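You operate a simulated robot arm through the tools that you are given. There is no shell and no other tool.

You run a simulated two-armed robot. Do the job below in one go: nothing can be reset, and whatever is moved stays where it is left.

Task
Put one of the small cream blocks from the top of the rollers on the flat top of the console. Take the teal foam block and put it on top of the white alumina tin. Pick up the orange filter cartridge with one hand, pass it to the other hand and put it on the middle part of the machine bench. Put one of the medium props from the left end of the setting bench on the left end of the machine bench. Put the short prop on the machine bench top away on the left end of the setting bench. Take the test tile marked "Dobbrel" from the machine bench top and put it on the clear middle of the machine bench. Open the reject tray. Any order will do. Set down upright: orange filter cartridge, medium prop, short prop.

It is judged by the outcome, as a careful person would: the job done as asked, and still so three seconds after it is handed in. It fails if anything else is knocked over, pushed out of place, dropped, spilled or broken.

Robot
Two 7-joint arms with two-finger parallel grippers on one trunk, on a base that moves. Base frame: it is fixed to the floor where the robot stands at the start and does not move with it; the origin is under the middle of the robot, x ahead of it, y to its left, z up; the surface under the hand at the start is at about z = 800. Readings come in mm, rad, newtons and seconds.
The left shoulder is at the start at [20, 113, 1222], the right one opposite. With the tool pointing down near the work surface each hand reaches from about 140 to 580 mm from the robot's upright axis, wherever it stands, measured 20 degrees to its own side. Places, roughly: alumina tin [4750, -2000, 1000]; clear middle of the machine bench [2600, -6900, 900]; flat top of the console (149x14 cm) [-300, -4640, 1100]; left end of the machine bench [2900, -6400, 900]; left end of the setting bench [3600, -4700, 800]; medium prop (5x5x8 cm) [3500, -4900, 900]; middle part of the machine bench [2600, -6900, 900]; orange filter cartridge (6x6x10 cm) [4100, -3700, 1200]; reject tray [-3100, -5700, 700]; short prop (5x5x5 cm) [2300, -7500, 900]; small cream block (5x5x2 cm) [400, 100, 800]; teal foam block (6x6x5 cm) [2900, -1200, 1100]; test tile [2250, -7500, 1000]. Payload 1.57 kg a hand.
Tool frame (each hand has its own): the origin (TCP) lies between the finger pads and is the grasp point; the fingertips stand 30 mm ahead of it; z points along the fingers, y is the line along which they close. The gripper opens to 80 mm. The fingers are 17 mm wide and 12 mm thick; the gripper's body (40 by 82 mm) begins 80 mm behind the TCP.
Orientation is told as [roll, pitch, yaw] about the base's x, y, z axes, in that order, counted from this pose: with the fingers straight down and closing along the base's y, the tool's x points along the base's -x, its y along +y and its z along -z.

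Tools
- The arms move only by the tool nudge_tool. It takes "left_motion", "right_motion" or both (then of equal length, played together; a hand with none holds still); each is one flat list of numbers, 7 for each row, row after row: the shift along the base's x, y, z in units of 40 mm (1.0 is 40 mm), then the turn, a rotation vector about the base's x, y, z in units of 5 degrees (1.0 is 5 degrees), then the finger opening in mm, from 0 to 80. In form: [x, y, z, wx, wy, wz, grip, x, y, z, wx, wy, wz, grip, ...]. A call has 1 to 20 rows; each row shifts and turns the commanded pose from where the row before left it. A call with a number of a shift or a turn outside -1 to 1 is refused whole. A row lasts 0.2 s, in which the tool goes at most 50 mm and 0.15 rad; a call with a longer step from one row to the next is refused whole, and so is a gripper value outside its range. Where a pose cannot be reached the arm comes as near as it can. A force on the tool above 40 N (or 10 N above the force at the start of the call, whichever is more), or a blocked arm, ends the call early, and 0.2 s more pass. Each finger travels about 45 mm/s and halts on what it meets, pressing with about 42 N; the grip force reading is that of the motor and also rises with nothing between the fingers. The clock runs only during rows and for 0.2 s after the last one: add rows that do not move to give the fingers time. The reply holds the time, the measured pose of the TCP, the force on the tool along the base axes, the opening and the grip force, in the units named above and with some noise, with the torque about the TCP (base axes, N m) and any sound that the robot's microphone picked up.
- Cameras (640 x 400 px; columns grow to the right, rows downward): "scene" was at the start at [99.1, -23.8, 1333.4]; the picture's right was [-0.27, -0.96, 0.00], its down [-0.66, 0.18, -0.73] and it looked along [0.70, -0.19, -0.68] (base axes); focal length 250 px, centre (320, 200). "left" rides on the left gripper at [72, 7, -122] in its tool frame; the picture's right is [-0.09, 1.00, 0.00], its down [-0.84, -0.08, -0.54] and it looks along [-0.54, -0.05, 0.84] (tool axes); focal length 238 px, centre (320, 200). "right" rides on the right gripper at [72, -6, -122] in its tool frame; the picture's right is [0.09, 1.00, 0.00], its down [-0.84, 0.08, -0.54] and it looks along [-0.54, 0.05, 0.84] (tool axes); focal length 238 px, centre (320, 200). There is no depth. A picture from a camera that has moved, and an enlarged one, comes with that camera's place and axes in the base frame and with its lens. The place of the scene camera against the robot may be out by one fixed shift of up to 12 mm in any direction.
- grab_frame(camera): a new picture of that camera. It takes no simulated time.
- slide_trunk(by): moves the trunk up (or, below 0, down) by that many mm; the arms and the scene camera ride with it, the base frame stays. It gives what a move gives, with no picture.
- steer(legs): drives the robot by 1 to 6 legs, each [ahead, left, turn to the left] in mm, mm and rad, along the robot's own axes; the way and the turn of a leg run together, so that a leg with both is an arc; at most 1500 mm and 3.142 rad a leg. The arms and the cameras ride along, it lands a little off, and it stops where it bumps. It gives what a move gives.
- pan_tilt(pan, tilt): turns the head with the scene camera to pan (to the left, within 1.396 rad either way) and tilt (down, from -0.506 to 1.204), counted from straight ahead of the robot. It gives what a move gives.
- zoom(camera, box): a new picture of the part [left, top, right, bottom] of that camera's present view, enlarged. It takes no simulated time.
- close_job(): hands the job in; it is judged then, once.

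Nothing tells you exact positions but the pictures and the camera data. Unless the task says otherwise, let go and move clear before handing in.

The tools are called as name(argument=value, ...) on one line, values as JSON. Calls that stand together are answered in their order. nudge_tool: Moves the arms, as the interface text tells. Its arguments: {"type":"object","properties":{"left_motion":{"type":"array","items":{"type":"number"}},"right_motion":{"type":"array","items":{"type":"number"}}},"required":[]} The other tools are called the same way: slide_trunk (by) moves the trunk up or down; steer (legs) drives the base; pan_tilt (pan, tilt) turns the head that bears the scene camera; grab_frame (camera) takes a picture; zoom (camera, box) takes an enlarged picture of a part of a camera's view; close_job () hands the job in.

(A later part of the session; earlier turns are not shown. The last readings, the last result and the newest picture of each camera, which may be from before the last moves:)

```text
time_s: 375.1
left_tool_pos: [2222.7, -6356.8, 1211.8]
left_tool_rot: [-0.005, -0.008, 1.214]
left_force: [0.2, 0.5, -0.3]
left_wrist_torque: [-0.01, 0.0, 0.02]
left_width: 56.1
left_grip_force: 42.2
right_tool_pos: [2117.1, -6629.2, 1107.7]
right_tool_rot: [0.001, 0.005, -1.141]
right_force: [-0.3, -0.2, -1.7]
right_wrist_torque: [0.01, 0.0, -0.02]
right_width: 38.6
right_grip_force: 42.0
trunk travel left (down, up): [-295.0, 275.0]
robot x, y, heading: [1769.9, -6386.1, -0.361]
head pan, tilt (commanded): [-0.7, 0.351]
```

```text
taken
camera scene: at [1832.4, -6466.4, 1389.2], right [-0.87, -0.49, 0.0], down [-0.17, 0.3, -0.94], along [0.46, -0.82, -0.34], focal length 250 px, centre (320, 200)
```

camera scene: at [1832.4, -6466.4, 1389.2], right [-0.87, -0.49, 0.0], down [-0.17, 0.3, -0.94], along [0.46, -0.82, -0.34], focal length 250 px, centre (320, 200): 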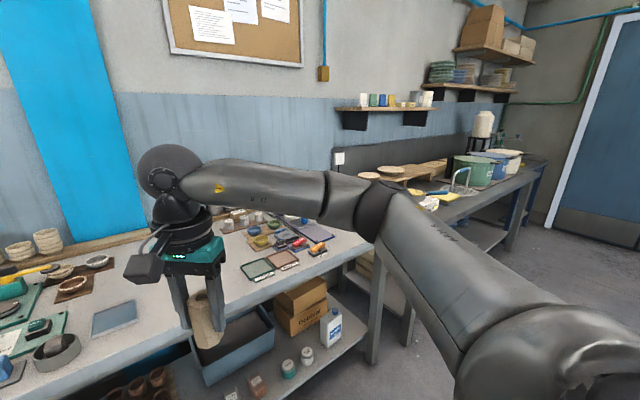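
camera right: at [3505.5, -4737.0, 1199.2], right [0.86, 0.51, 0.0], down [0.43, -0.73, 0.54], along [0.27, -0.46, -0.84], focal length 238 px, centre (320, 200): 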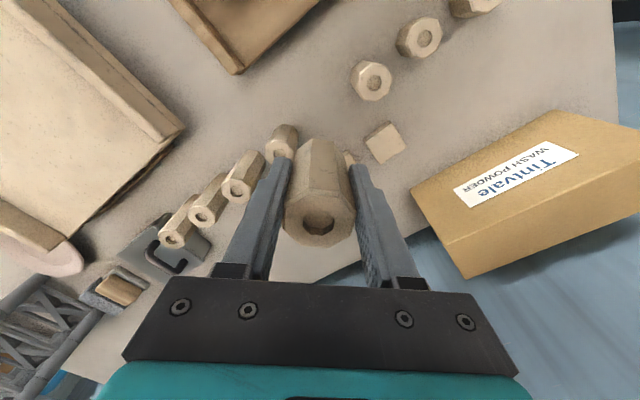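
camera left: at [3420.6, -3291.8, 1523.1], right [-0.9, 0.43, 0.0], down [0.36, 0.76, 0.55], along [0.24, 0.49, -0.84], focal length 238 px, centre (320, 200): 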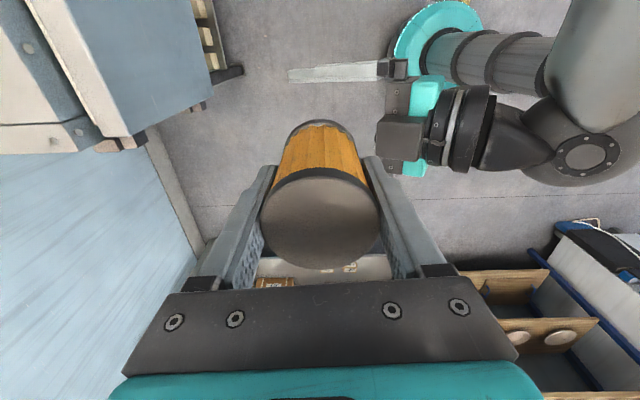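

I zoom in on the bench: left end, middle and right end.

zoom(camera="scene", box=[200, 180, 400, 300])

pan_tilt(pan=0.0, tilt=0.45)

zoom(camera="scene", box=[80, 130, 380, 310])

zoom(camera="scene", box=[380, 130, 640, 310])

```text
3.20 times, centred on (300, 240) of scene
camera zoom: at [1832.4, -6466.4, 1389.2], right [-0.87, -0.49, 0.0], down [-0.17, 0.3, -0.94], along [0.46, -0.82, -0.34], focal length 798 px, centre (384, 72)
```

zoom: 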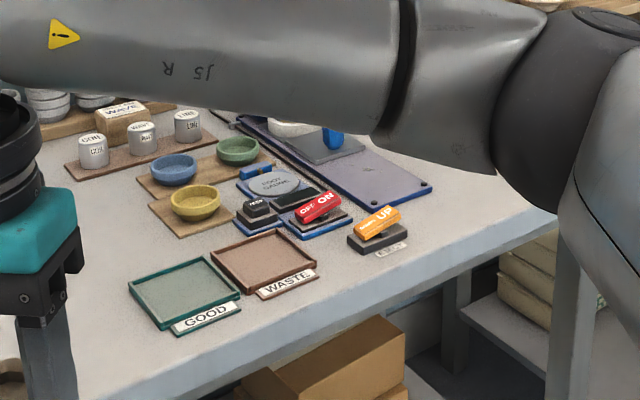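

```text
time_s: 376.1
left_tool_pos: [2223.1, -6356.4, 1213.5]
left_tool_rot: [-0.006, -0.007, 1.216]
left_force: [-0.4, 1.0, -2.1]
left_wrist_torque: [0.01, 0.0, -0.03]
left_width: 56.2
left_grip_force: 42.3
right_tool_pos: [2115.6, -6629.1, 1107.9]
right_tool_rot: [0.0, 0.004, -1.143]
right_force: [0.5, -0.1, -2.1]
right_wrist_torque: [0.03, -0.01, 0.01]
right_width: 38.3
right_grip_force: 42.0
trunk travel left (down, up): [-295.0, 275.0]
robot x, y, heading: [1770.2, -6376.5, -0.357]
head pan, tilt (commanded): [0.0, 0.45]
```

```text
2.13 times, centred on (230, 220) of scene
camera zoom: at [1872.6, -6417.6, 1380.0], right [-0.35, -0.94, 0.0], down [-0.41, 0.15, -0.9], along [0.84, -0.32, -0.44], focal length 532 px, centre (512, 157)
```

zoom: 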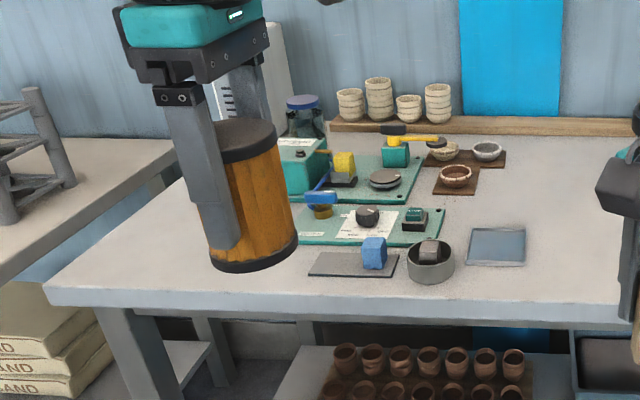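

```text
2.22 times, centred on (510, 220) of scene
camera zoom: at [1872.6, -6417.6, 1380.0], right [-0.35, -0.94, 0.0], down [-0.41, 0.15, -0.9], along [0.84, -0.32, -0.44], focal length 554 px, centre (-102, 156)
```

zoom: 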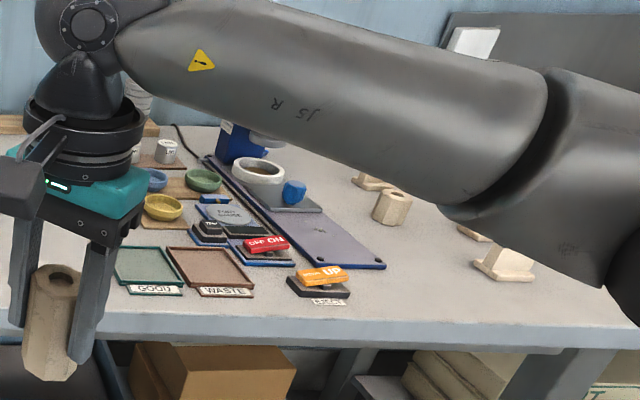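

The bench's middle is clear between the grey plate and the GOOD tray (about F 5430–5725 along the bench). I drive up to it so the left hand can set the cartridge there.

steer(legs=[[0, -220, 0.007], [480, 0, 0]])

pan_tilt(pan=0.1, tilt=0.75)

grab_frame(camera="scene")

grab_frame(camera="left")

```text
time_s: 380.2
left_tool_pos: [2595.7, -6703.1, 1210.6]
left_tool_rot: [-0.005, -0.007, 1.237]
left_force: [-0.1, -0.2, -1.4]
left_wrist_torque: [0.01, 0.01, -0.03]
left_width: 56.2
left_grip_force: 42.2
right_tool_pos: [2493.2, -6980.0, 1107.7]
right_tool_rot: [-0.001, 0.005, -1.12]
right_force: [-1.3, 0.1, -2.5]
right_wrist_torque: [-0.04, 0.02, -0.03]
right_width: 38.5
right_grip_force: 41.8
trunk travel left (down, up): [-295.0, 275.0]
robot x, y, heading: [2140.3, -6738.9, -0.338]
head pan, tilt (commanded): [0.0, 0.45]
```

```text
time_s: 381.0
left_tool_pos: [2594.3, -6703.9, 1211.0]
left_tool_rot: [-0.005, -0.006, 1.235]
left_force: [-0.3, -0.1, -1.9]
left_wrist_torque: [0.02, 0.0, 0.02]
left_width: 56.0
left_grip_force: 41.5
right_tool_pos: [2494.2, -6979.8, 1108.7]
right_tool_rot: [-0.001, 0.005, -1.12]
right_force: [0.2, 0.3, -2.0]
right_wrist_torque: [-0.02, 0.03, -0.02]
right_width: 38.5
right_grip_force: 41.9
trunk travel left (down, up): [-295.0, 275.0]
robot x, y, heading: [2140.0, -6737.6, -0.336]
head pan, tilt (commanded): [0.099, 0.75]
```

```text
taken
camera scene: at [2239.4, -6762.5, 1353.6], right [-0.24, -0.97, 0.0], down [-0.66, 0.16, -0.73], along [0.71, -0.17, -0.68], focal length 250 px, centre (320, 200)
```

scene: 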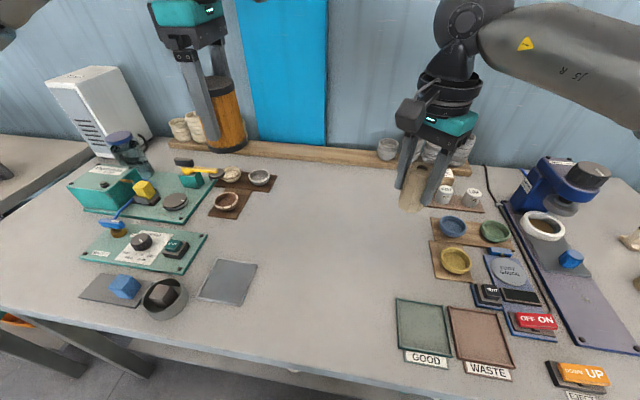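

```text
taken
camera left: at [2563.6, -6771.5, 1333.3], right [-0.91, 0.41, 0.0], down [0.34, 0.76, 0.55], along [0.23, 0.5, -0.84], focal length 238 px, centre (320, 200)
```

left: 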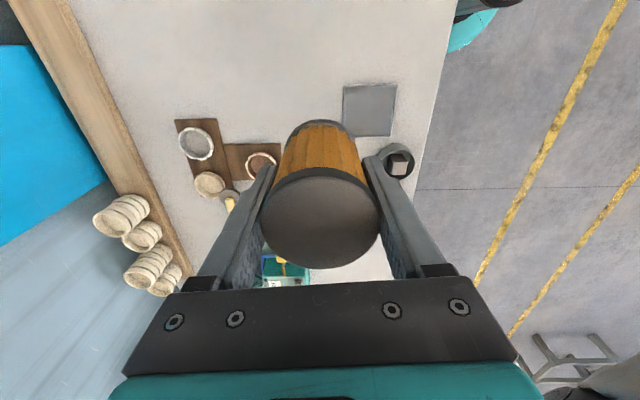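

The clear middle is well visible. I move the cartridge over a spot near [2612, -6822] and lower it towards the bench.

nudge_tool(left_motion=[0.15, -0.98, 0, 0, 0, 0, 45, 0.15, -0.98, 0, 0, 0, 0, 45, 0.15, -0.98, 0, 0, 0, 0, 45, 0, 0, -1, 0, 0, 0, 45, 0, 0, -1, 0, 0, 0, 45, 0, 0, -1, 0, 0, 0, 45, 0, 0, -1, 0, 0, 0, 45, 0, 0, -1, 0, 0, 0, 45, 0, 0, 0, 0, 0, 0, 45])

grab_frame(camera="scene")

grab_frame(camera="left")

```text
time_s: 383.0
left_tool_pos: [2615.3, -6823.7, 1009.4]
left_tool_rot: [-0.004, -0.007, 1.234]
left_force: [-0.2, -0.7, -1.5]
left_wrist_torque: [0.04, -0.04, -0.03]
left_width: 56.0
left_grip_force: 42.7
right_tool_pos: [2492.7, -6980.2, 1108.5]
right_tool_rot: [0.001, 0.007, -1.122]
right_force: [-0.3, -0.4, -2.0]
right_wrist_torque: [0.01, 0.01, -0.02]
right_width: 38.6
right_grip_force: 41.3
trunk travel left (down, up): [-295.0, 275.0]
robot x, y, heading: [2138.9, -6737.2, -0.336]
head pan, tilt (commanded): [0.099, 0.75]
```

```text
taken
camera scene: at [2239.2, -6762.5, 1353.5], right [-0.23, -0.97, 0.0], down [-0.66, 0.16, -0.73], along [0.71, -0.17, -0.68], focal length 250 px, centre (320, 200)
```

scene: 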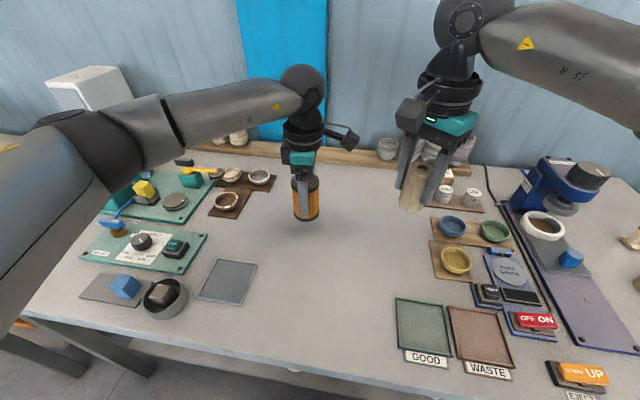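

```text
taken
camera left: at [2584.0, -6891.8, 1131.5], right [-0.91, 0.42, 0.0], down [0.34, 0.76, 0.55], along [0.23, 0.5, -0.84], focal length 238 px, centre (320, 200)
```

left: 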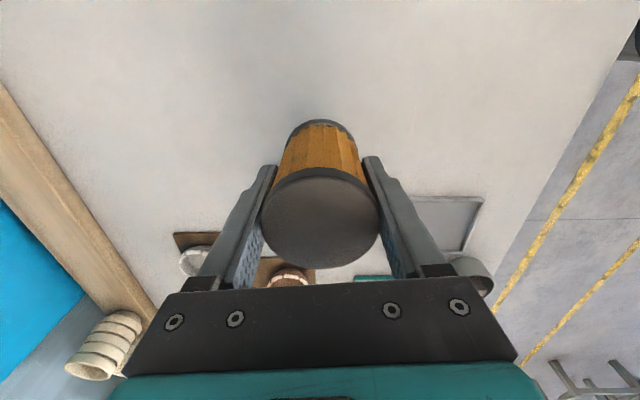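

The spot is clear. I go down another 50 mm and then in small steps.

nudge_tool(left_motion=[0, 0, -0.7, 0, 0, 0, 45, 0, 0, -0.5, 0, 0, 0, 45, 0, 0, 0, 0, 0, 0, 45])

nudge_tool(left_motion=[0, 0, -0.15, 0, 0, 0, 45, 0, 0, 0, 0, 0, 0, 45])

nudge_tool(left_motion=[0, 0, -0.12, 0, 0, 0, 45, 0, 0, 0, 0, 0, 0, 45])

nudge_tool(left_motion=[0, 0, -0.1, 0, 0, 0, 45, 0, 0, 0, 0, 0, 0, 45])

```text
time_s: 383.8
left_tool_pos: [2613.1, -6822.6, 963.7]
left_tool_rot: [-0.006, -0.008, 1.236]
left_force: [0.4, 0.9, -1.8]
left_wrist_torque: [-0.01, -0.01, 0.01]
left_width: 56.1
left_grip_force: 41.9
right_tool_pos: [2491.8, -6980.0, 1108.6]
right_tool_rot: [0.001, 0.006, -1.12]
right_force: [-0.1, 0.1, -2.8]
right_wrist_torque: [-0.03, 0.01, 0.0]
right_width: 38.3
right_grip_force: 41.8
trunk travel left (down, up): [-295.0, 275.0]
robot x, y, heading: [2138.6, -6738.7, -0.336]
head pan, tilt (commanded): [0.099, 0.75]
```

```text
time_s: 384.4
left_tool_pos: [2613.2, -6820.5, 957.3]
left_tool_rot: [-0.007, -0.005, 1.236]
left_force: [0.1, -1.1, -1.6]
left_wrist_torque: [0.05, -0.01, 0.01]
left_width: 55.9
left_grip_force: 41.9
right_tool_pos: [2494.1, -6980.9, 1108.0]
right_tool_rot: [0.0, 0.005, -1.12]
right_force: [0.4, 1.0, -2.0]
right_wrist_torque: [0.02, 0.0, -0.02]
right_width: 38.6
right_grip_force: 41.9
trunk travel left (down, up): [-295.0, 275.0]
robot x, y, heading: [2138.3, -6736.8, -0.341]
head pan, tilt (commanded): [0.099, 0.75]
```

```text
time_s: 385.0
left_tool_pos: [2613.2, -6822.5, 951.9]
left_tool_rot: [-0.005, -0.008, 1.235]
left_force: [0.1, 0.1, -1.4]
left_wrist_torque: [0.02, 0.01, 0.03]
left_width: 56.0
left_grip_force: 42.0
right_tool_pos: [2494.0, -6980.0, 1108.4]
right_tool_rot: [0.0, 0.004, -1.119]
right_force: [-0.6, -0.2, -2.4]
right_wrist_torque: [0.0, -0.05, 0.01]
right_width: 38.3
right_grip_force: 41.6
trunk travel left (down, up): [-295.0, 275.0]
robot x, y, heading: [2140.8, -6740.5, -0.334]
head pan, tilt (commanded): [0.099, 0.75]
```

```text
time_s: 385.6
left_tool_pos: [2612.7, -6822.9, 948.1]
left_tool_rot: [-0.004, -0.009, 1.235]
left_force: [-0.4, -0.1, -0.9]
left_wrist_torque: [0.02, 0.01, 0.0]
left_width: 56.0
left_grip_force: 41.7
right_tool_pos: [2493.8, -6979.4, 1108.7]
right_tool_rot: [0.001, 0.003, -1.121]
right_force: [0.1, -0.7, -2.2]
right_wrist_torque: [-0.02, -0.01, -0.02]
right_width: 38.4
right_grip_force: 41.6
trunk travel left (down, up): [-295.0, 275.0]
robot x, y, heading: [2141.7, -6740.1, -0.334]
head pan, tilt (commanded): [0.099, 0.75]
```

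nudge_tool(left_motion=[0, 0, -0.1, 0, 0, 0, 45, 0, 0, 0, 0, 0, 0, 45])

nudge_tool(left_motion=[0, 0, -0.1, 0, 0, 0, 45, 0, 0, 0, 0, 0, 0, 45])

zoom(camera="scene", box=[250, 150, 370, 250])

```text
time_s: 386.2
left_tool_pos: [2613.3, -6821.5, 944.9]
left_tool_rot: [-0.004, -0.008, 1.236]
left_force: [0.6, 0.3, -2.2]
left_wrist_torque: [0.04, -0.02, 0.01]
left_width: 56.2
left_grip_force: 41.7
right_tool_pos: [2493.1, -6980.2, 1108.5]
right_tool_rot: [-0.001, 0.006, -1.121]
right_force: [-0.1, -0.6, -2.1]
right_wrist_torque: [0.02, 0.03, -0.03]
right_width: 38.4
right_grip_force: 41.6
trunk travel left (down, up): [-295.0, 275.0]
robot x, y, heading: [2140.4, -6737.5, -0.339]
head pan, tilt (commanded): [0.099, 0.75]
```

```text
time_s: 386.8
left_tool_pos: [2611.9, -6821.5, 941.5]
left_tool_rot: [-0.004, -0.006, 1.235]
left_force: [-0.3, 0.1, 0.0]
left_wrist_torque: [0.0, 0.01, 0.01]
left_width: 56.3
left_grip_force: 42.0
right_tool_pos: [2494.3, -6980.1, 1108.4]
right_tool_rot: [-0.001, 0.005, -1.121]
right_force: [-0.7, 0.2, -1.7]
right_wrist_torque: [-0.03, -0.01, 0.0]
right_width: 38.3
right_grip_force: 42.1
trunk travel left (down, up): [-295.0, 275.0]
robot x, y, heading: [2140.8, -6735.7, -0.336]
head pan, tilt (commanded): [0.099, 0.75]
```

```text
4.00 times, centred on (310, 200) of scene
camera zoom: at [2239.4, -6762.5, 1353.5], right [-0.23, -0.97, 0.0], down [-0.66, 0.16, -0.73], along [0.71, -0.17, -0.68], focal length 998 px, centre (360, 200)
```

zoom: 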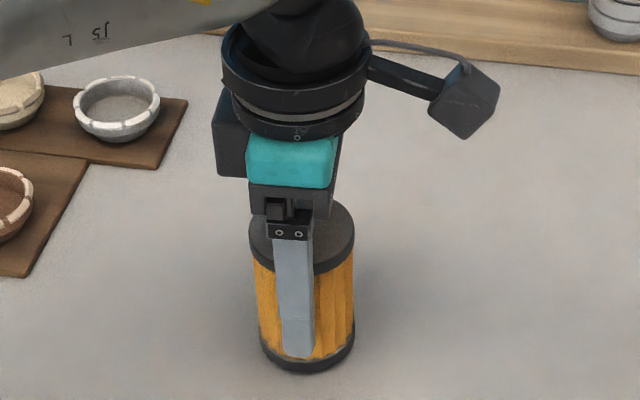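

nudge_tool(left_motion=[0, 0, -0.05, 0, 0, 0, 45, 0, 0, 0, 0, 0, 0, 45])

```text
time_s: 387.4
left_tool_pos: [2613.4, -6821.0, 938.5]
left_tool_rot: [-0.006, -0.01, 1.236]
left_force: [-0.3, 0.0, -1.3]
left_wrist_torque: [0.01, 0.0, 0.0]
left_width: 56.2
left_grip_force: 41.8
right_tool_pos: [2494.7, -6980.6, 1107.8]
right_tool_rot: [-0.001, 0.005, -1.12]
right_force: [-1.3, -0.2, -0.9]
right_wrist_torque: [0.04, 0.04, -0.02]
right_width: 38.6
right_grip_force: 42.3
trunk travel left (down, up): [-295.0, 275.0]
robot x, y, heading: [2143.2, -6736.1, -0.337]
head pan, tilt (commanded): [0.099, 0.75]
```

nudge_tool(left_motion=[0, 0, -0.08, 0, 0, 0, 45, 0, 0, 0, 0, 0, 0, 45])

nudge_tool(left_motion=[0, 0, -0.08, 0, 0, 0, 45, 0, 0, 0, 0, 0, 0, 45])

nudge_tool(left_motion=[0, 0, -0.08, 0, 0, 0, 45, 0, 0, 0, 0, 0, 0, 45])

```text
time_s: 388.0
left_tool_pos: [2612.8, -6821.6, 935.6]
left_tool_rot: [-0.003, -0.008, 1.234]
left_force: [-0.8, 1.3, 0.8]
left_wrist_torque: [-0.01, -0.06, 0.01]
left_width: 56.1
left_grip_force: 42.3
right_tool_pos: [2494.0, -6979.2, 1108.2]
right_tool_rot: [0.001, 0.004, -1.121]
right_force: [-0.6, -1.1, -2.1]
right_wrist_torque: [-0.03, -0.02, 0.01]
right_width: 38.5
right_grip_force: 42.4
trunk travel left (down, up): [-295.0, 275.0]
robot x, y, heading: [2141.2, -6734.8, -0.339]
head pan, tilt (commanded): [0.099, 0.75]
```

```text
time_s: 388.6
left_tool_pos: [2612.7, -6822.8, 935.5]
left_tool_rot: [-0.012, -0.006, 1.236]
left_force: [-4.1, 3.4, 25.5]
left_wrist_torque: [0.39, 0.08, 0.0]
left_width: 56.1
left_grip_force: 41.8
right_tool_pos: [2492.6, -6980.5, 1109.6]
right_tool_rot: [-0.002, 0.003, -1.121]
right_force: [-0.8, 0.2, -2.0]
right_wrist_torque: [0.03, -0.01, 0.0]
right_width: 38.5
right_grip_force: 42.0
trunk travel left (down, up): [-295.0, 275.0]
robot x, y, heading: [2139.8, -6734.9, -0.337]
head pan, tilt (commanded): [0.099, 0.75]
```

```text
time_s: 389.2
left_tool_pos: [2611.5, -6823.6, 934.2]
left_tool_rot: [-0.015, -0.004, 1.236]
left_force: [-3.6, 3.4, 35.8]
left_wrist_torque: [-0.04, -0.07, -0.01]
left_width: 55.9
left_grip_force: 42.3
right_tool_pos: [2491.0, -6979.6, 1109.8]
right_tool_rot: [0.001, 0.003, -1.121]
right_force: [-0.1, -0.7, -2.4]
right_wrist_torque: [0.0, 0.0, -0.02]
right_width: 38.3
right_grip_force: 42.2
trunk travel left (down, up): [-295.0, 275.0]
robot x, y, heading: [2140.9, -6734.6, -0.338]
head pan, tilt (commanded): [0.099, 0.75]
```

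It stands on the bench (contact at TCP 935). I ease off, open and rise.

nudge_tool(left_motion=[0, 0, 0.12, 0, 0, 0, 45, 0, 0, 0, 0, 0, 0, 45, 0, 0, 0, 0, 0, 0, 60, 0, 0, 0, 0, 0, 0, 72, 0, 0, 0, 0, 0, 0, 76, 0, 0, 0.4, 0, 0, 0, 76, 0, 0, 1, 0, 0, 0, 76, 0, 0, 1, 0, 0, 0, 76, 0, 0, 1, 0, 0, 0, 76, 0, 0, 1, 0, 0, 0, 76, 0, 0, 1, 0, 0, 0, 76, 0, 0, 0, 0, 0, 0, 76])

grab_frame(camera="scene")

grab_frame(camera="left")

```text
time_s: 391.8
left_tool_pos: [2614.0, -6820.2, 1150.6]
left_tool_rot: [-0.006, -0.008, 1.236]
left_force: [-0.3, -0.7, -0.5]
left_wrist_torque: [0.01, 0.04, -0.01]
left_width: 76.0
left_grip_force: 0.0
right_tool_pos: [2493.4, -6980.3, 1108.5]
right_tool_rot: [0.001, 0.003, -1.121]
right_force: [0.1, -0.4, -1.3]
right_wrist_torque: [0.03, -0.02, 0.01]
right_width: 38.2
right_grip_force: 41.4
trunk travel left (down, up): [-295.0, 275.0]
robot x, y, heading: [2141.8, -6739.1, -0.34]
head pan, tilt (commanded): [0.099, 0.75]
```

```text
taken
camera scene: at [2239.4, -6762.4, 1353.5], right [-0.23, -0.97, 0.0], down [-0.66, 0.16, -0.73], along [0.71, -0.17, -0.68], focal length 250 px, centre (320, 200)
```

scene: 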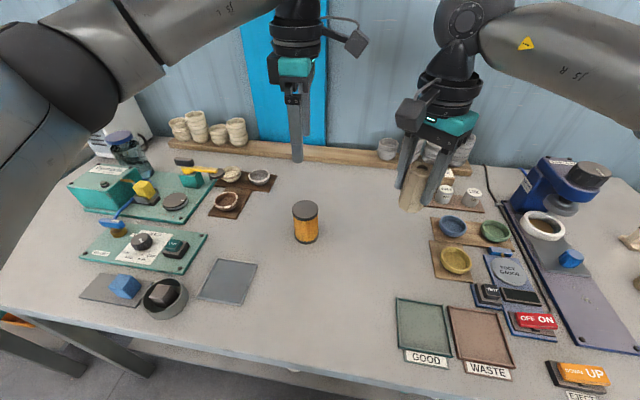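

```text
taken
camera left: at [2582.3, -6888.3, 1272.2], right [-0.91, 0.42, 0.0], down [0.35, 0.76, 0.55], along [0.23, 0.5, -0.84], focal length 238 px, centre (320, 200)
```

left: 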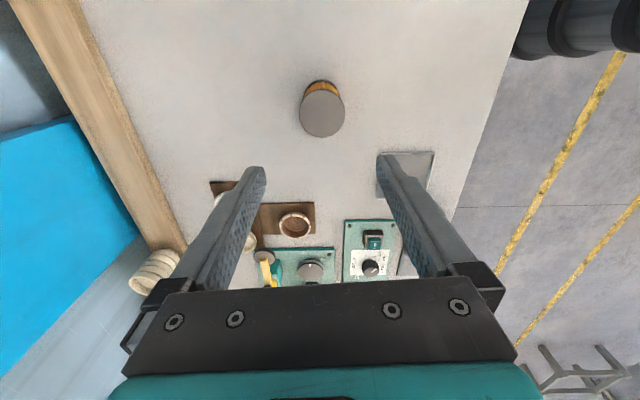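

The cartridge stands upright in the middle of the machine bench. Now the medium prop goes to the bench's left end: I retract the left hand, back off and slide left.

nudge_tool(left_motion=[-0.7, 0.5, 0.2, 0, 0, -1, 76, -0.7, 0.5, 0.2, 0, 0, -1, 76, -0.7, 0.5, 0.2, 0, 0, -1, 70, -0.7, 0.5, 0.2, 0, 0, -1, 70, -0.3, 0.2, 0, 0, 0, -1, 70, 0, 0, 0, 0, 0, -1, 70, 0, 0, 0, 0, 0, -1, 70, 0, 0, 0, 0, 0, -1, 70, 0, 0, 0, 0, 0, -1, 70, 0, 0, 0, 0, 0, -1, 70, 0, 0, 0, 0, 0, -1, 70, 0, 0, 0, 0, 0, -1, 70, 0, 0, 0, 0, 0, -1, 70, 0, 0, 0, 0, 0, -1, 70, 0, 0, 0, 0, 0, -1, 70, 0, 0, 0, 0, 0, -1, 70, 0, 0, 0, 0, 0, -1, 70, 0, 0, 0, 0, 0, -1, 70, 0, 0, 0, 0, 0, 0, 70])

steer(legs=[[-250, 0, -0.01], [0, 800, 0]])

pan_tilt(pan=0.0, tilt=0.6)

grab_frame(camera="scene")

```text
time_s: 395.8
left_tool_pos: [2488.8, -6732.1, 1182.3]
left_tool_rot: [-0.005, -0.007, -0.337]
left_force: [0.0, 0.6, -0.1]
left_wrist_torque: [-0.01, 0.01, -0.02]
left_width: 70.1
left_grip_force: 0.0
right_tool_pos: [2493.1, -6979.4, 1109.1]
right_tool_rot: [-0.001, 0.004, -1.121]
right_force: [0.0, -0.9, -1.1]
right_wrist_torque: [0.05, 0.01, 0.0]
right_width: 38.3
right_grip_force: 41.8
trunk travel left (down, up): [-295.0, 275.0]
robot x, y, heading: [2140.7, -6735.3, -0.333]
head pan, tilt (commanded): [0.099, 0.75]
```

```text
time_s: 401.6
left_tool_pos: [2531.0, -5876.4, 1182.9]
left_tool_rot: [-0.005, -0.007, -0.331]
left_force: [-0.3, 0.3, -0.3]
left_wrist_torque: [0.01, 0.01, -0.01]
left_width: 69.9
left_grip_force: 0.1
right_tool_pos: [2536.9, -6122.0, 1108.8]
right_tool_rot: [-0.001, 0.004, -1.115]
right_force: [-0.1, -0.2, -1.9]
right_wrist_torque: [0.04, -0.03, -0.01]
right_width: 38.3
right_grip_force: 41.9
trunk travel left (down, up): [-295.0, 275.0]
robot x, y, heading: [2188.3, -5882.4, -0.332]
head pan, tilt (commanded): [0.099, 0.75]
```

```text
time_s: 402.3
left_tool_pos: [2530.8, -5877.2, 1181.9]
left_tool_rot: [-0.005, -0.006, -0.33]
left_force: [0.5, -0.8, -0.2]
left_wrist_torque: [0.0, 0.01, 0.07]
left_width: 70.0
left_grip_force: 0.0
right_tool_pos: [2537.1, -6123.1, 1108.3]
right_tool_rot: [-0.003, 0.005, -1.115]
right_force: [0.0, -0.4, -0.7]
right_wrist_torque: [0.02, 0.02, 0.02]
right_width: 38.3
right_grip_force: 42.2
trunk travel left (down, up): [-295.0, 275.0]
robot x, y, heading: [2177.7, -5884.5, -0.332]
head pan, tilt (commanded): [0.0, 0.6]
```

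```text
taken
camera scene: at [2284.9, -5915.8, 1366.3], right [-0.33, -0.95, 0.0], down [-0.53, 0.18, -0.82], along [0.78, -0.27, -0.57], focal length 250 px, centre (320, 200)
```

scene: 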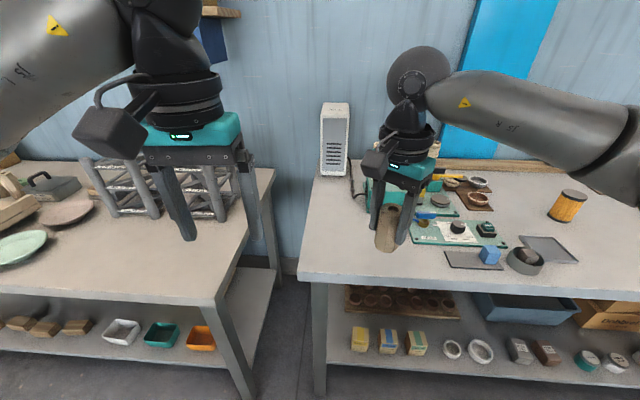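

The left end of the machine bench is clear in front of me. I drive 200 mm closer and bring the prop over the free area.

steer(legs=[[200, 0, -0.015]])

nudge_tool(right_motion=[0.7, 0.25, -0.5, 0, 0, 0, 30, 0.7, 0.25, -0.5, 0, 0, 0, 30, 0, 0, -1, 0, 0, 0, 30, 0, 0, -1, 0, 0, 0, 30, 0, 0, 0, 0, 0, 0, 30])

grab_frame(camera="scene")

grab_frame(camera="right")

```text
time_s: 403.9
left_tool_pos: [2718.7, -5946.1, 1182.4]
left_tool_rot: [-0.005, -0.007, -0.342]
left_force: [0.8, 0.0, -0.7]
left_wrist_torque: [0.05, 0.02, 0.0]
left_width: 69.9
left_grip_force: 0.1
right_tool_pos: [2722.5, -6191.9, 1107.5]
right_tool_rot: [-0.002, 0.006, -1.126]
right_force: [0.9, -0.3, -1.0]
right_wrist_torque: [0.03, 0.02, -0.03]
right_width: 38.6
right_grip_force: 42.1
trunk travel left (down, up): [-295.0, 275.0]
robot x, y, heading: [2372.4, -5944.8, -0.346]
head pan, tilt (commanded): [0.0, 0.6]
```

```text
time_s: 405.1
left_tool_pos: [2718.0, -5945.3, 1182.4]
left_tool_rot: [-0.004, -0.007, -0.341]
left_force: [-0.4, 0.2, 1.0]
left_wrist_torque: [-0.01, 0.01, 0.02]
left_width: 69.9
left_grip_force: 0.1
right_tool_pos: [2779.5, -6172.3, 989.1]
right_tool_rot: [0.0, 0.003, -1.126]
right_force: [-0.7, -0.7, -2.2]
right_wrist_torque: [0.02, 0.0, -0.03]
right_width: 38.4
right_grip_force: 42.5
trunk travel left (down, up): [-295.0, 275.0]
robot x, y, heading: [2369.9, -5948.2, -0.34]
head pan, tilt (commanded): [0.0, 0.6]
```

```text
taken
camera scene: at [2472.1, -5982.7, 1366.4], right [-0.34, -0.94, 0.0], down [-0.53, 0.19, -0.83], along [0.78, -0.28, -0.56], focal length 250 px, centre (320, 200)
```

scene: 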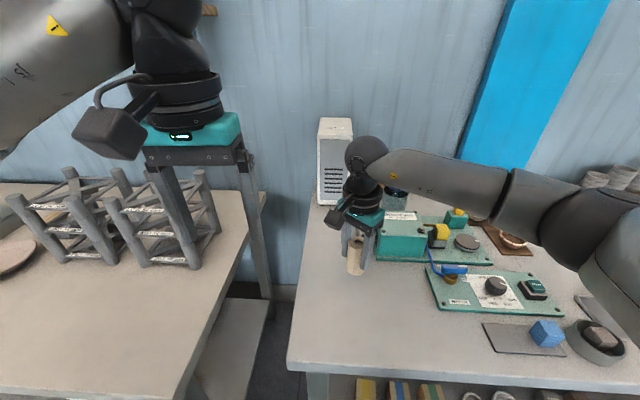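

```text
taken
camera right: at [2742.2, -6109.9, 1111.8], right [0.86, 0.51, 0.0], down [0.43, -0.72, 0.54], along [0.28, -0.46, -0.84], focal length 238 px, centre (320, 200)
```

right: 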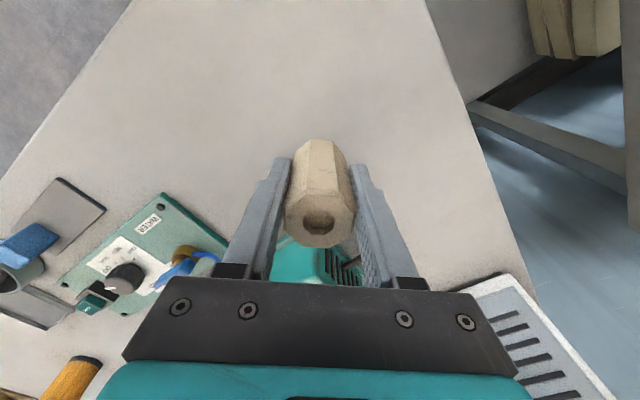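

I shift it 60 mm towards me into the open area and lower it.

nudge_tool(right_motion=[-0.7, 0.26, 0, 0, 0, 0, 30, -0.7, 0.26, 0, 0, 0, 0, 30, 0, 0, -0.8, 0, 0, 0, 30, 0, 0, -0.5, 0, 0, 0, 30, 0, 0, 0, 0, 0, 0, 30])

nudge_tool(right_motion=[0, 0, -0.15, 0, 0, 0, 30, 0, 0, 0, 0, 0, 0, 30])

nudge_tool(right_motion=[0, 0, -0.1, 0, 0, 0, 30, 0, 0, 0, 0, 0, 0, 30])

nudge_tool(right_motion=[0, 0, -0.1, 0, 0, 0, 30, 0, 0, 0, 0, 0, 0, 30])

```text
time_s: 406.3
left_tool_pos: [2717.0, -5946.4, 1182.8]
left_tool_rot: [-0.006, -0.01, -0.341]
left_force: [0.0, -1.3, -0.4]
left_wrist_torque: [0.01, -0.03, 0.0]
left_width: 69.7
left_grip_force: 0.1
right_tool_pos: [2722.0, -6149.2, 938.2]
right_tool_rot: [0.003, 0.003, -1.126]
right_force: [-3.2, -1.5, 14.1]
right_wrist_torque: [-0.17, 0.33, -0.04]
right_width: 38.4
right_grip_force: 42.1
trunk travel left (down, up): [-295.0, 275.0]
robot x, y, heading: [2368.8, -5950.2, -0.349]
head pan, tilt (commanded): [0.0, 0.6]
```

```text
time_s: 406.9
left_tool_pos: [2715.6, -5945.3, 1183.3]
left_tool_rot: [-0.006, -0.01, -0.343]
left_force: [0.4, -0.4, 0.3]
left_wrist_torque: [0.01, -0.01, -0.03]
left_width: 69.8
left_grip_force: 0.0
right_tool_pos: [2721.0, -6150.1, 933.2]
right_tool_rot: [0.006, 0.0, -1.125]
right_force: [-5.1, -2.7, 32.8]
right_wrist_torque: [-0.32, 0.41, 0.03]
right_width: 38.7
right_grip_force: 42.2
trunk travel left (down, up): [-295.0, 275.0]
robot x, y, heading: [2371.2, -5945.6, -0.344]
head pan, tilt (commanded): [0.0, 0.6]
```

```text
time_s: 407.5
left_tool_pos: [2716.2, -5945.4, 1182.5]
left_tool_rot: [-0.005, -0.01, -0.342]
left_force: [-0.6, -0.4, -0.4]
left_wrist_torque: [0.02, -0.01, -0.04]
left_width: 70.0
left_grip_force: 0.1
right_tool_pos: [2720.0, -6150.0, 928.7]
right_tool_rot: [0.004, 0.002, -1.125]
right_force: [-3.9, -1.4, 32.1]
right_wrist_torque: [-0.39, 0.41, 0.03]
right_width: 38.4
right_grip_force: 41.7
trunk travel left (down, up): [-295.0, 275.0]
robot x, y, heading: [2373.3, -5946.6, -0.344]
head pan, tilt (commanded): [0.0, 0.6]
```

```text
time_s: 408.1
left_tool_pos: [2717.8, -5946.1, 1182.5]
left_tool_rot: [-0.005, -0.009, -0.343]
left_force: [-0.1, -0.7, 0.2]
left_wrist_torque: [0.02, -0.02, 0.02]
left_width: 69.9
left_grip_force: 0.0
right_tool_pos: [2720.1, -6150.2, 920.5]
right_tool_rot: [-0.004, 0.003, -1.126]
right_force: [0.4, -0.1, -1.2]
right_wrist_torque: [0.0, -0.01, 0.04]
right_width: 38.6
right_grip_force: 16.7
trunk travel left (down, up): [-295.0, 275.0]
robot x, y, heading: [2372.0, -5947.5, -0.341]
head pan, tilt (commanded): [0.0, 0.6]
```

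The prop touched down earlier than expected and slid a little in the fingers; it stands on the bench. I look before releasing.

grab_frame(camera="right")

zoom(camera="scene", box=[280, 180, 420, 320])

```text
taken
camera right: at [2683.1, -6088.7, 1042.6], right [0.86, 0.51, 0.0], down [0.43, -0.72, 0.54], along [0.27, -0.46, -0.84], focal length 238 px, centre (320, 200)
```

right: 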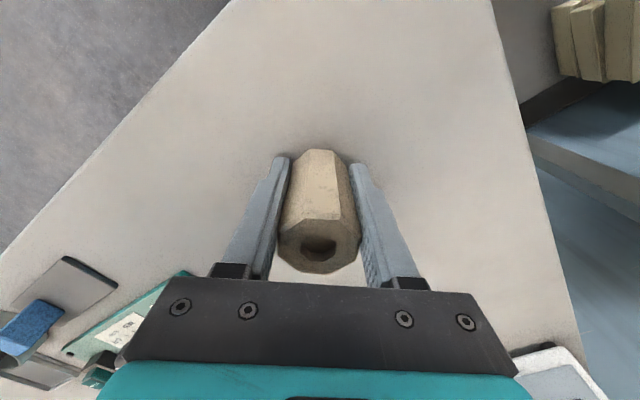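

```text
2.86 times, centred on (350, 250) of scene
camera zoom: at [2472.0, -5982.6, 1366.1], right [-0.34, -0.94, 0.0], down [-0.53, 0.19, -0.83], along [0.78, -0.28, -0.56], focal length 713 px, centre (234, 57)
```

zoom: 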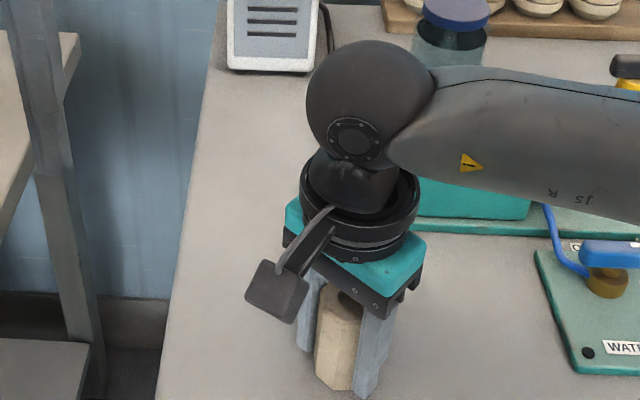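

It stands upright. I open the fingers and rise clear.

nudge_tool(right_motion=[0, 0, 0, 0, 0, 0, 50, 0, 0, 0, 0, 0, 0, 62, 0, 0, 0, 0, 0, 0, 66, 0, 0, 0.4, 0, 0, 0, 66, 0, 0, 1, 0, 0, 0, 66, 0, 0, 1, 0, 0, 0, 66, 0, 0, 1, 0, 0, 0, 66, 0, 0, 1, 0, 0, 0, 66, 0, 0, 0.5, 0, 0, 0, 66, 0, 0, 0, 0, 0, 0, 66])

grab_frame(camera="scene")

grab_frame(camera="right")

```text
time_s: 410.3
left_tool_pos: [2717.7, -5945.3, 1183.5]
left_tool_rot: [-0.005, -0.008, -0.344]
left_force: [0.6, 0.2, -0.6]
left_wrist_torque: [0.02, 0.01, 0.02]
left_width: 69.9
left_grip_force: 0.1
right_tool_pos: [2724.1, -6153.3, 1116.5]
right_tool_rot: [0.0, 0.004, -1.127]
right_force: [0.3, 0.2, 0.6]
right_wrist_torque: [0.0, 0.01, 0.02]
right_width: 66.0
right_grip_force: 0.1
trunk travel left (down, up): [-295.0, 275.0]
robot x, y, heading: [2371.3, -5946.8, -0.337]
head pan, tilt (commanded): [0.0, 0.6]
```

```text
taken
camera scene: at [2472.1, -5982.6, 1366.4], right [-0.34, -0.94, 0.0], down [-0.53, 0.19, -0.83], along [0.78, -0.28, -0.56], focal length 250 px, centre (320, 200)
```

scene: 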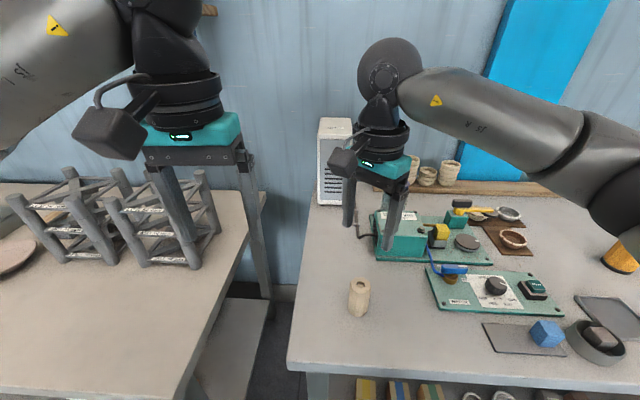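

```text
taken
camera right: at [2685.3, -6091.4, 1238.5], right [0.86, 0.51, 0.0], down [0.43, -0.72, 0.54], along [0.28, -0.46, -0.84], focal length 238 px, centre (320, 200)
```

right: 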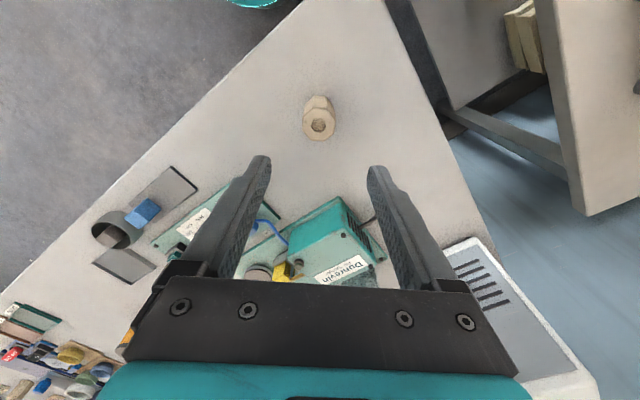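

The medium prop stands on the bench's left end. Now to the right end for the short prop and the test tile: I back off and slide right.

steer(legs=[[-220, 0, 0], [0, -1350, 0]])

pan_tilt(pan=0.0, tilt=0.6)

grab_frame(camera="scene")

grab_frame(camera="right")

```text
time_s: 418.4
left_tool_pos: [2050.7, -7151.3, 1183.6]
left_tool_rot: [-0.005, -0.007, -0.35]
left_force: [0.6, -0.6, 0.2]
left_wrist_torque: [0.02, 0.0, 0.0]
left_width: 70.2
left_grip_force: 0.1
right_tool_pos: [2053.2, -7358.5, 1115.2]
right_tool_rot: [0.001, 0.002, -1.135]
right_force: [0.9, -0.3, -1.1]
right_wrist_torque: [0.01, 0.01, 0.01]
right_width: 66.0
right_grip_force: 0.1
trunk travel left (down, up): [-295.0, 275.0]
robot x, y, heading: [1702.4, -7147.7, -0.352]
head pan, tilt (commanded): [0.0, 0.6]
```

```text
time_s: 418.9
left_tool_pos: [2051.3, -7151.0, 1183.5]
left_tool_rot: [-0.006, -0.007, -0.349]
left_force: [0.7, -0.7, -0.2]
left_wrist_torque: [-0.03, -0.01, 0.01]
left_width: 69.9
left_grip_force: 0.0
right_tool_pos: [2054.0, -7357.5, 1116.3]
right_tool_rot: [-0.001, 0.003, -1.135]
right_force: [-0.1, 0.3, 0.1]
right_wrist_torque: [-0.01, 0.01, -0.01]
right_width: 66.0
right_grip_force: 0.1
trunk travel left (down, up): [-295.0, 275.0]
robot x, y, heading: [1701.1, -7151.5, -0.351]
head pan, tilt (commanded): [0.0, 0.6]
```

```text
taken
camera scene: at [1804.5, -7185.2, 1366.4], right [-0.34, -0.94, 0.0], down [-0.53, 0.19, -0.83], along [0.77, -0.28, -0.56], focal length 250 px, centre (320, 200)
```

scene: 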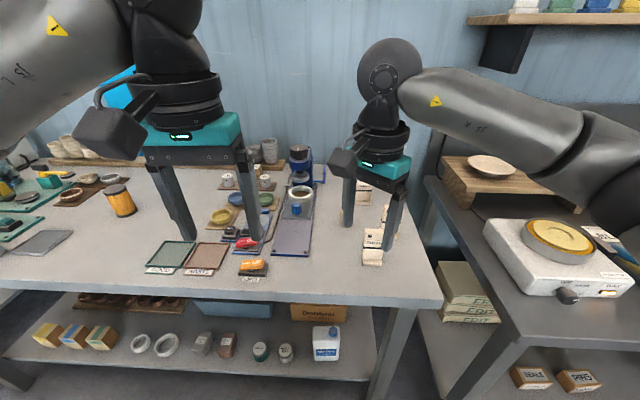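

```text
taken
camera right: at [2016.7, -7295.8, 1238.1], right [0.86, 0.5, 0.0], down [0.42, -0.73, 0.54], along [0.27, -0.47, -0.84], focal length 238 px, centre (320, 200)
```

right: 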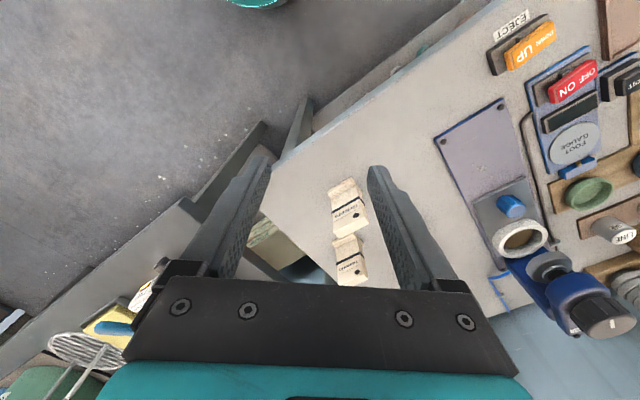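

I see the tile stands at the right end. I move the right hand aside to see the prop and tile labels.

nudge_tool(right_motion=[-0.5, 0.6, 0.5, 0, 0, 0, 66, -0.5, 0.6, 0.5, 0, 0, 0, 66, -0.5, 0.6, 0.5, 0, 0, 0, 66, -0.5, 0.4, 0.5, 0, 0, 0, 66, 0, 0, 0, 0, 0, 0, 66])

pan_tilt(pan=-0.3, tilt=0.6)

grab_frame(camera="scene")

zoom(camera="scene", box=[200, 140, 400, 290])

```text
time_s: 420.1
left_tool_pos: [2050.4, -7150.8, 1182.4]
left_tool_rot: [-0.005, -0.006, -0.349]
left_force: [-0.2, -0.1, 0.1]
left_wrist_torque: [0.01, 0.0, 0.02]
left_width: 70.2
left_grip_force: 0.1
right_tool_pos: [1978.8, -7269.9, 1196.3]
right_tool_rot: [-0.004, 0.003, -1.135]
right_force: [-0.2, 0.2, 0.0]
right_wrist_torque: [-0.02, 0.0, 0.01]
right_width: 66.2
right_grip_force: 0.0
trunk travel left (down, up): [-295.0, 275.0]
robot x, y, heading: [1700.6, -7151.1, -0.347]
head pan, tilt (commanded): [0.0, 0.6]
```

```text
time_s: 420.9
left_tool_pos: [2050.7, -7150.4, 1183.5]
left_tool_rot: [-0.004, -0.007, -0.35]
left_force: [-0.5, 0.2, 0.1]
left_wrist_torque: [0.02, -0.02, 0.01]
left_width: 69.9
left_grip_force: 0.0
right_tool_pos: [1978.1, -7269.3, 1194.6]
right_tool_rot: [0.001, 0.003, -1.133]
right_force: [-0.4, -0.5, 0.8]
right_wrist_torque: [0.0, 0.04, 0.02]
right_width: 66.0
right_grip_force: 0.1
trunk travel left (down, up): [-295.0, 275.0]
robot x, y, heading: [1703.4, -7149.5, -0.353]
head pan, tilt (commanded): [-0.3, 0.6]
```

```text
taken
camera scene: at [1791.8, -7208.4, 1366.4], right [-0.61, -0.8, 0.0], down [-0.45, 0.34, -0.83], along [0.66, -0.5, -0.56], focal length 250 px, centre (320, 200)
```

scene: 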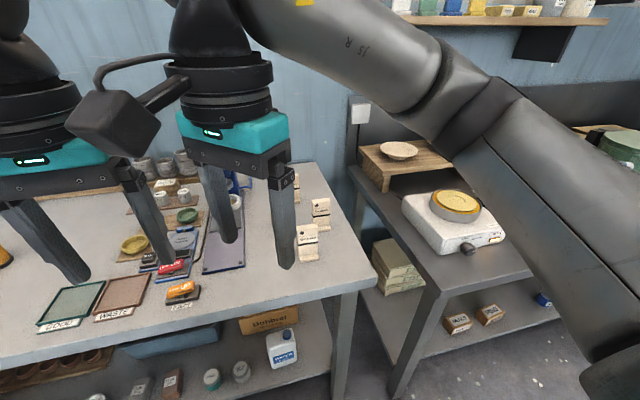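

```text
2.67 times, centred on (300, 215) of scene
camera zoom: at [1791.8, -7208.4, 1366.4], right [-0.61, -0.8, 0.0], down [-0.45, 0.34, -0.83], along [0.66, -0.5, -0.56], focal length 665 px, centre (373, 160)
```

zoom: 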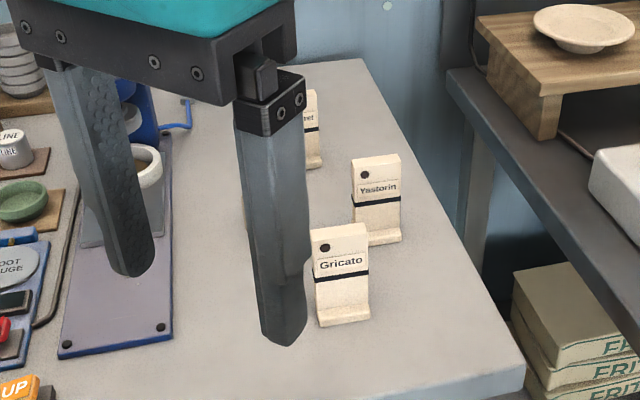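

The front tiles read "Gricato" and "Yastorin"; the one at the back seems to be "Dobbrel". I move the right hand to the far right to see everything.

nudge_tool(right_motion=[-0.33, -0.91, 0.1, 0, 0, 0, 66, -0.33, -0.91, 0.1, 0, 0, 0, 66, -0.33, -0.91, 0.1, 0, 0, 0, 66, -0.33, -0.91, 0.1, 0, 0, 0, 66, -0.33, -0.91, 0, 0, 0, 0, 66, -0.33, -0.91, 0, 0, 0, 0, 66, -0.33, -0.91, 0, 0, 0, 0, 66, -0.33, -0.91, 0, 0, 0, 0, 66, 0, 0, 0, 0, 0, 0, 66])

grab_frame(camera="scene")

zoom(camera="scene", box=[200, 140, 400, 290])

```text
time_s: 422.9
left_tool_pos: [2051.5, -7150.5, 1181.9]
left_tool_rot: [-0.005, -0.007, -0.349]
left_force: [-0.7, 0.3, 0.2]
left_wrist_torque: [-0.02, 0.04, 0.03]
left_width: 70.0
left_grip_force: 0.1
right_tool_pos: [1869.2, -7563.9, 1212.1]
right_tool_rot: [0.0, 0.005, -1.134]
right_force: [0.2, -0.6, -0.2]
right_wrist_torque: [0.02, -0.01, 0.03]
right_width: 66.2
right_grip_force: 0.1
trunk travel left (down, up): [-295.0, 275.0]
robot x, y, heading: [1701.7, -7152.6, -0.345]
head pan, tilt (commanded): [-0.3, 0.6]
```

```text
taken
camera scene: at [1792.0, -7208.3, 1366.4], right [-0.61, -0.8, 0.0], down [-0.45, 0.34, -0.82], along [0.66, -0.5, -0.57], focal length 250 px, centre (320, 200)
```

scene: 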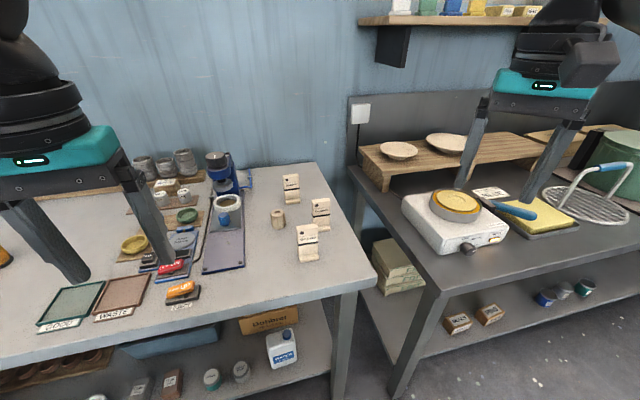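

```text
2.67 times, centred on (300, 215) of scene
camera zoom: at [1792.0, -7208.3, 1366.4], right [-0.61, -0.8, 0.0], down [-0.45, 0.34, -0.82], along [0.66, -0.5, -0.57], focal length 665 px, centre (373, 160)
```

zoom: 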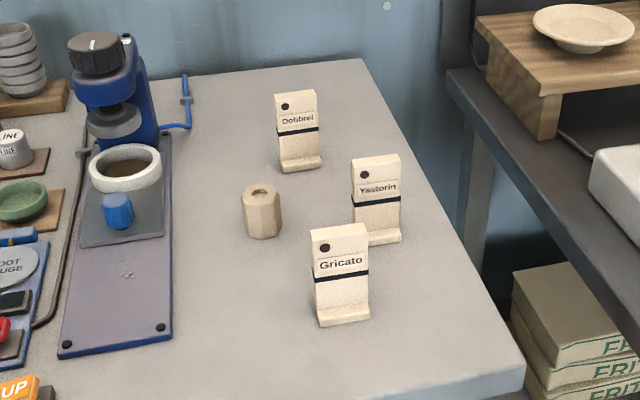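

Now all is visible: the Dobbrel tile at about [2422, -7565], the short prop at about [2334, -7458]. I straighten the right hand and drive closer.

nudge_tool(right_motion=[0.32, 0.88, 0, 0, 0, 1, 70, 0.32, 0.88, 0, 0, 0, 1, 70, 0.32, 0.88, 0, 0, 0, 1, 75, 0.32, 0.88, 0, 0, 0, 1, 80, 0, 0, 0, 0, 0, 1, 80, 0, 0, 0, 0, 0, 1, 80, 0, 0, 0, 0, 0, 1, 80, 0, 0, 0, 0, 0, 1, 80, 0, 0, 0, 0, 0, 1, 80, 0, 0, 0, 0, 0, 0, 80])

steer(legs=[[0, -70, 0], [250, 0, 0]])

pan_tilt(pan=0.0, tilt=0.7)

grab_frame(camera="scene")

grab_frame(camera="right")

```text
time_s: 425.1
left_tool_pos: [2051.0, -7150.1, 1181.8]
left_tool_rot: [-0.005, -0.008, -0.349]
left_force: [-1.4, -0.8, 0.0]
left_wrist_torque: [0.01, 0.01, 0.02]
left_width: 70.3
left_grip_force: 0.0
right_tool_pos: [1921.0, -7420.6, 1211.4]
right_tool_rot: [0.0, 0.002, -0.347]
right_force: [0.1, -0.6, -0.5]
right_wrist_torque: [-0.01, 0.01, 0.01]
right_width: 80.0
right_grip_force: 0.1
trunk travel left (down, up): [-295.0, 275.0]
robot x, y, heading: [1700.7, -7150.6, -0.348]
head pan, tilt (commanded): [-0.3, 0.6]
```

```text
time_s: 427.6
left_tool_pos: [2270.2, -7304.1, 1182.9]
left_tool_rot: [-0.006, -0.008, -0.348]
left_force: [0.6, 0.5, 0.0]
left_wrist_torque: [0.0, 0.04, 0.01]
left_width: 70.0
left_grip_force: 0.1
right_tool_pos: [2141.5, -7573.5, 1211.8]
right_tool_rot: [0.0, 0.005, -0.345]
right_force: [0.0, -0.5, 0.4]
right_wrist_torque: [-0.02, 0.01, 0.02]
right_width: 80.1
right_grip_force: 0.1
trunk travel left (down, up): [-295.0, 275.0]
robot x, y, heading: [1924.0, -7304.4, -0.353]
head pan, tilt (commanded): [-0.3, 0.6]
```

```text
time_s: 428.4
left_tool_pos: [2269.4, -7303.9, 1183.0]
left_tool_rot: [-0.004, -0.009, -0.346]
left_force: [-0.9, 0.0, 0.5]
left_wrist_torque: [0.01, 0.01, 0.0]
left_width: 69.8
left_grip_force: 0.1
right_tool_pos: [2140.9, -7573.3, 1211.7]
right_tool_rot: [0.0, 0.005, -0.345]
right_force: [0.3, -0.1, 0.4]
right_wrist_torque: [-0.01, 0.02, 0.0]
right_width: 80.0
right_grip_force: 0.0
trunk travel left (down, up): [-295.0, 275.0]
robot x, y, heading: [1924.6, -7302.6, -0.349]
head pan, tilt (commanded): [0.0, 0.7]
```

```text
taken
camera scene: at [2021.2, -7337.9, 1357.8], right [-0.34, -0.94, 0.0], down [-0.61, 0.22, -0.77], along [0.72, -0.26, -0.64], focal length 250 px, centre (320, 200)
```

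scene: 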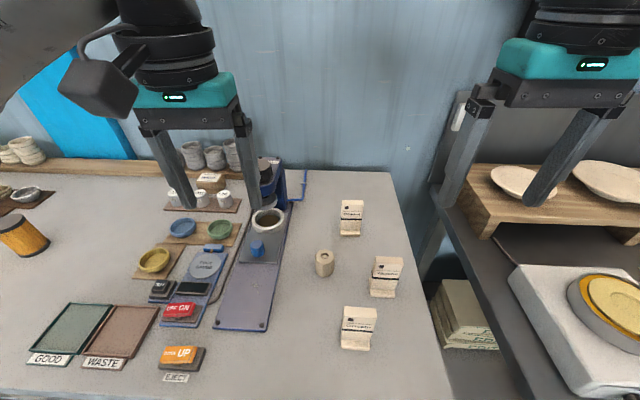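

```text
taken
camera right: at [2070.4, -7555.9, 1334.1], right [0.25, 0.97, 0.0], down [0.82, -0.21, 0.54], along [0.52, -0.14, -0.84], focal length 238 px, centre (320, 200)
```

right: 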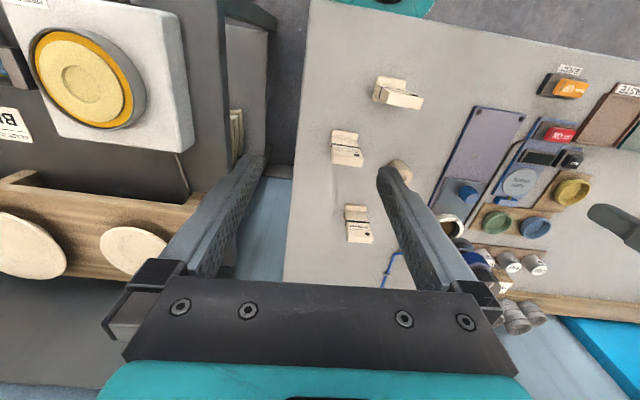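

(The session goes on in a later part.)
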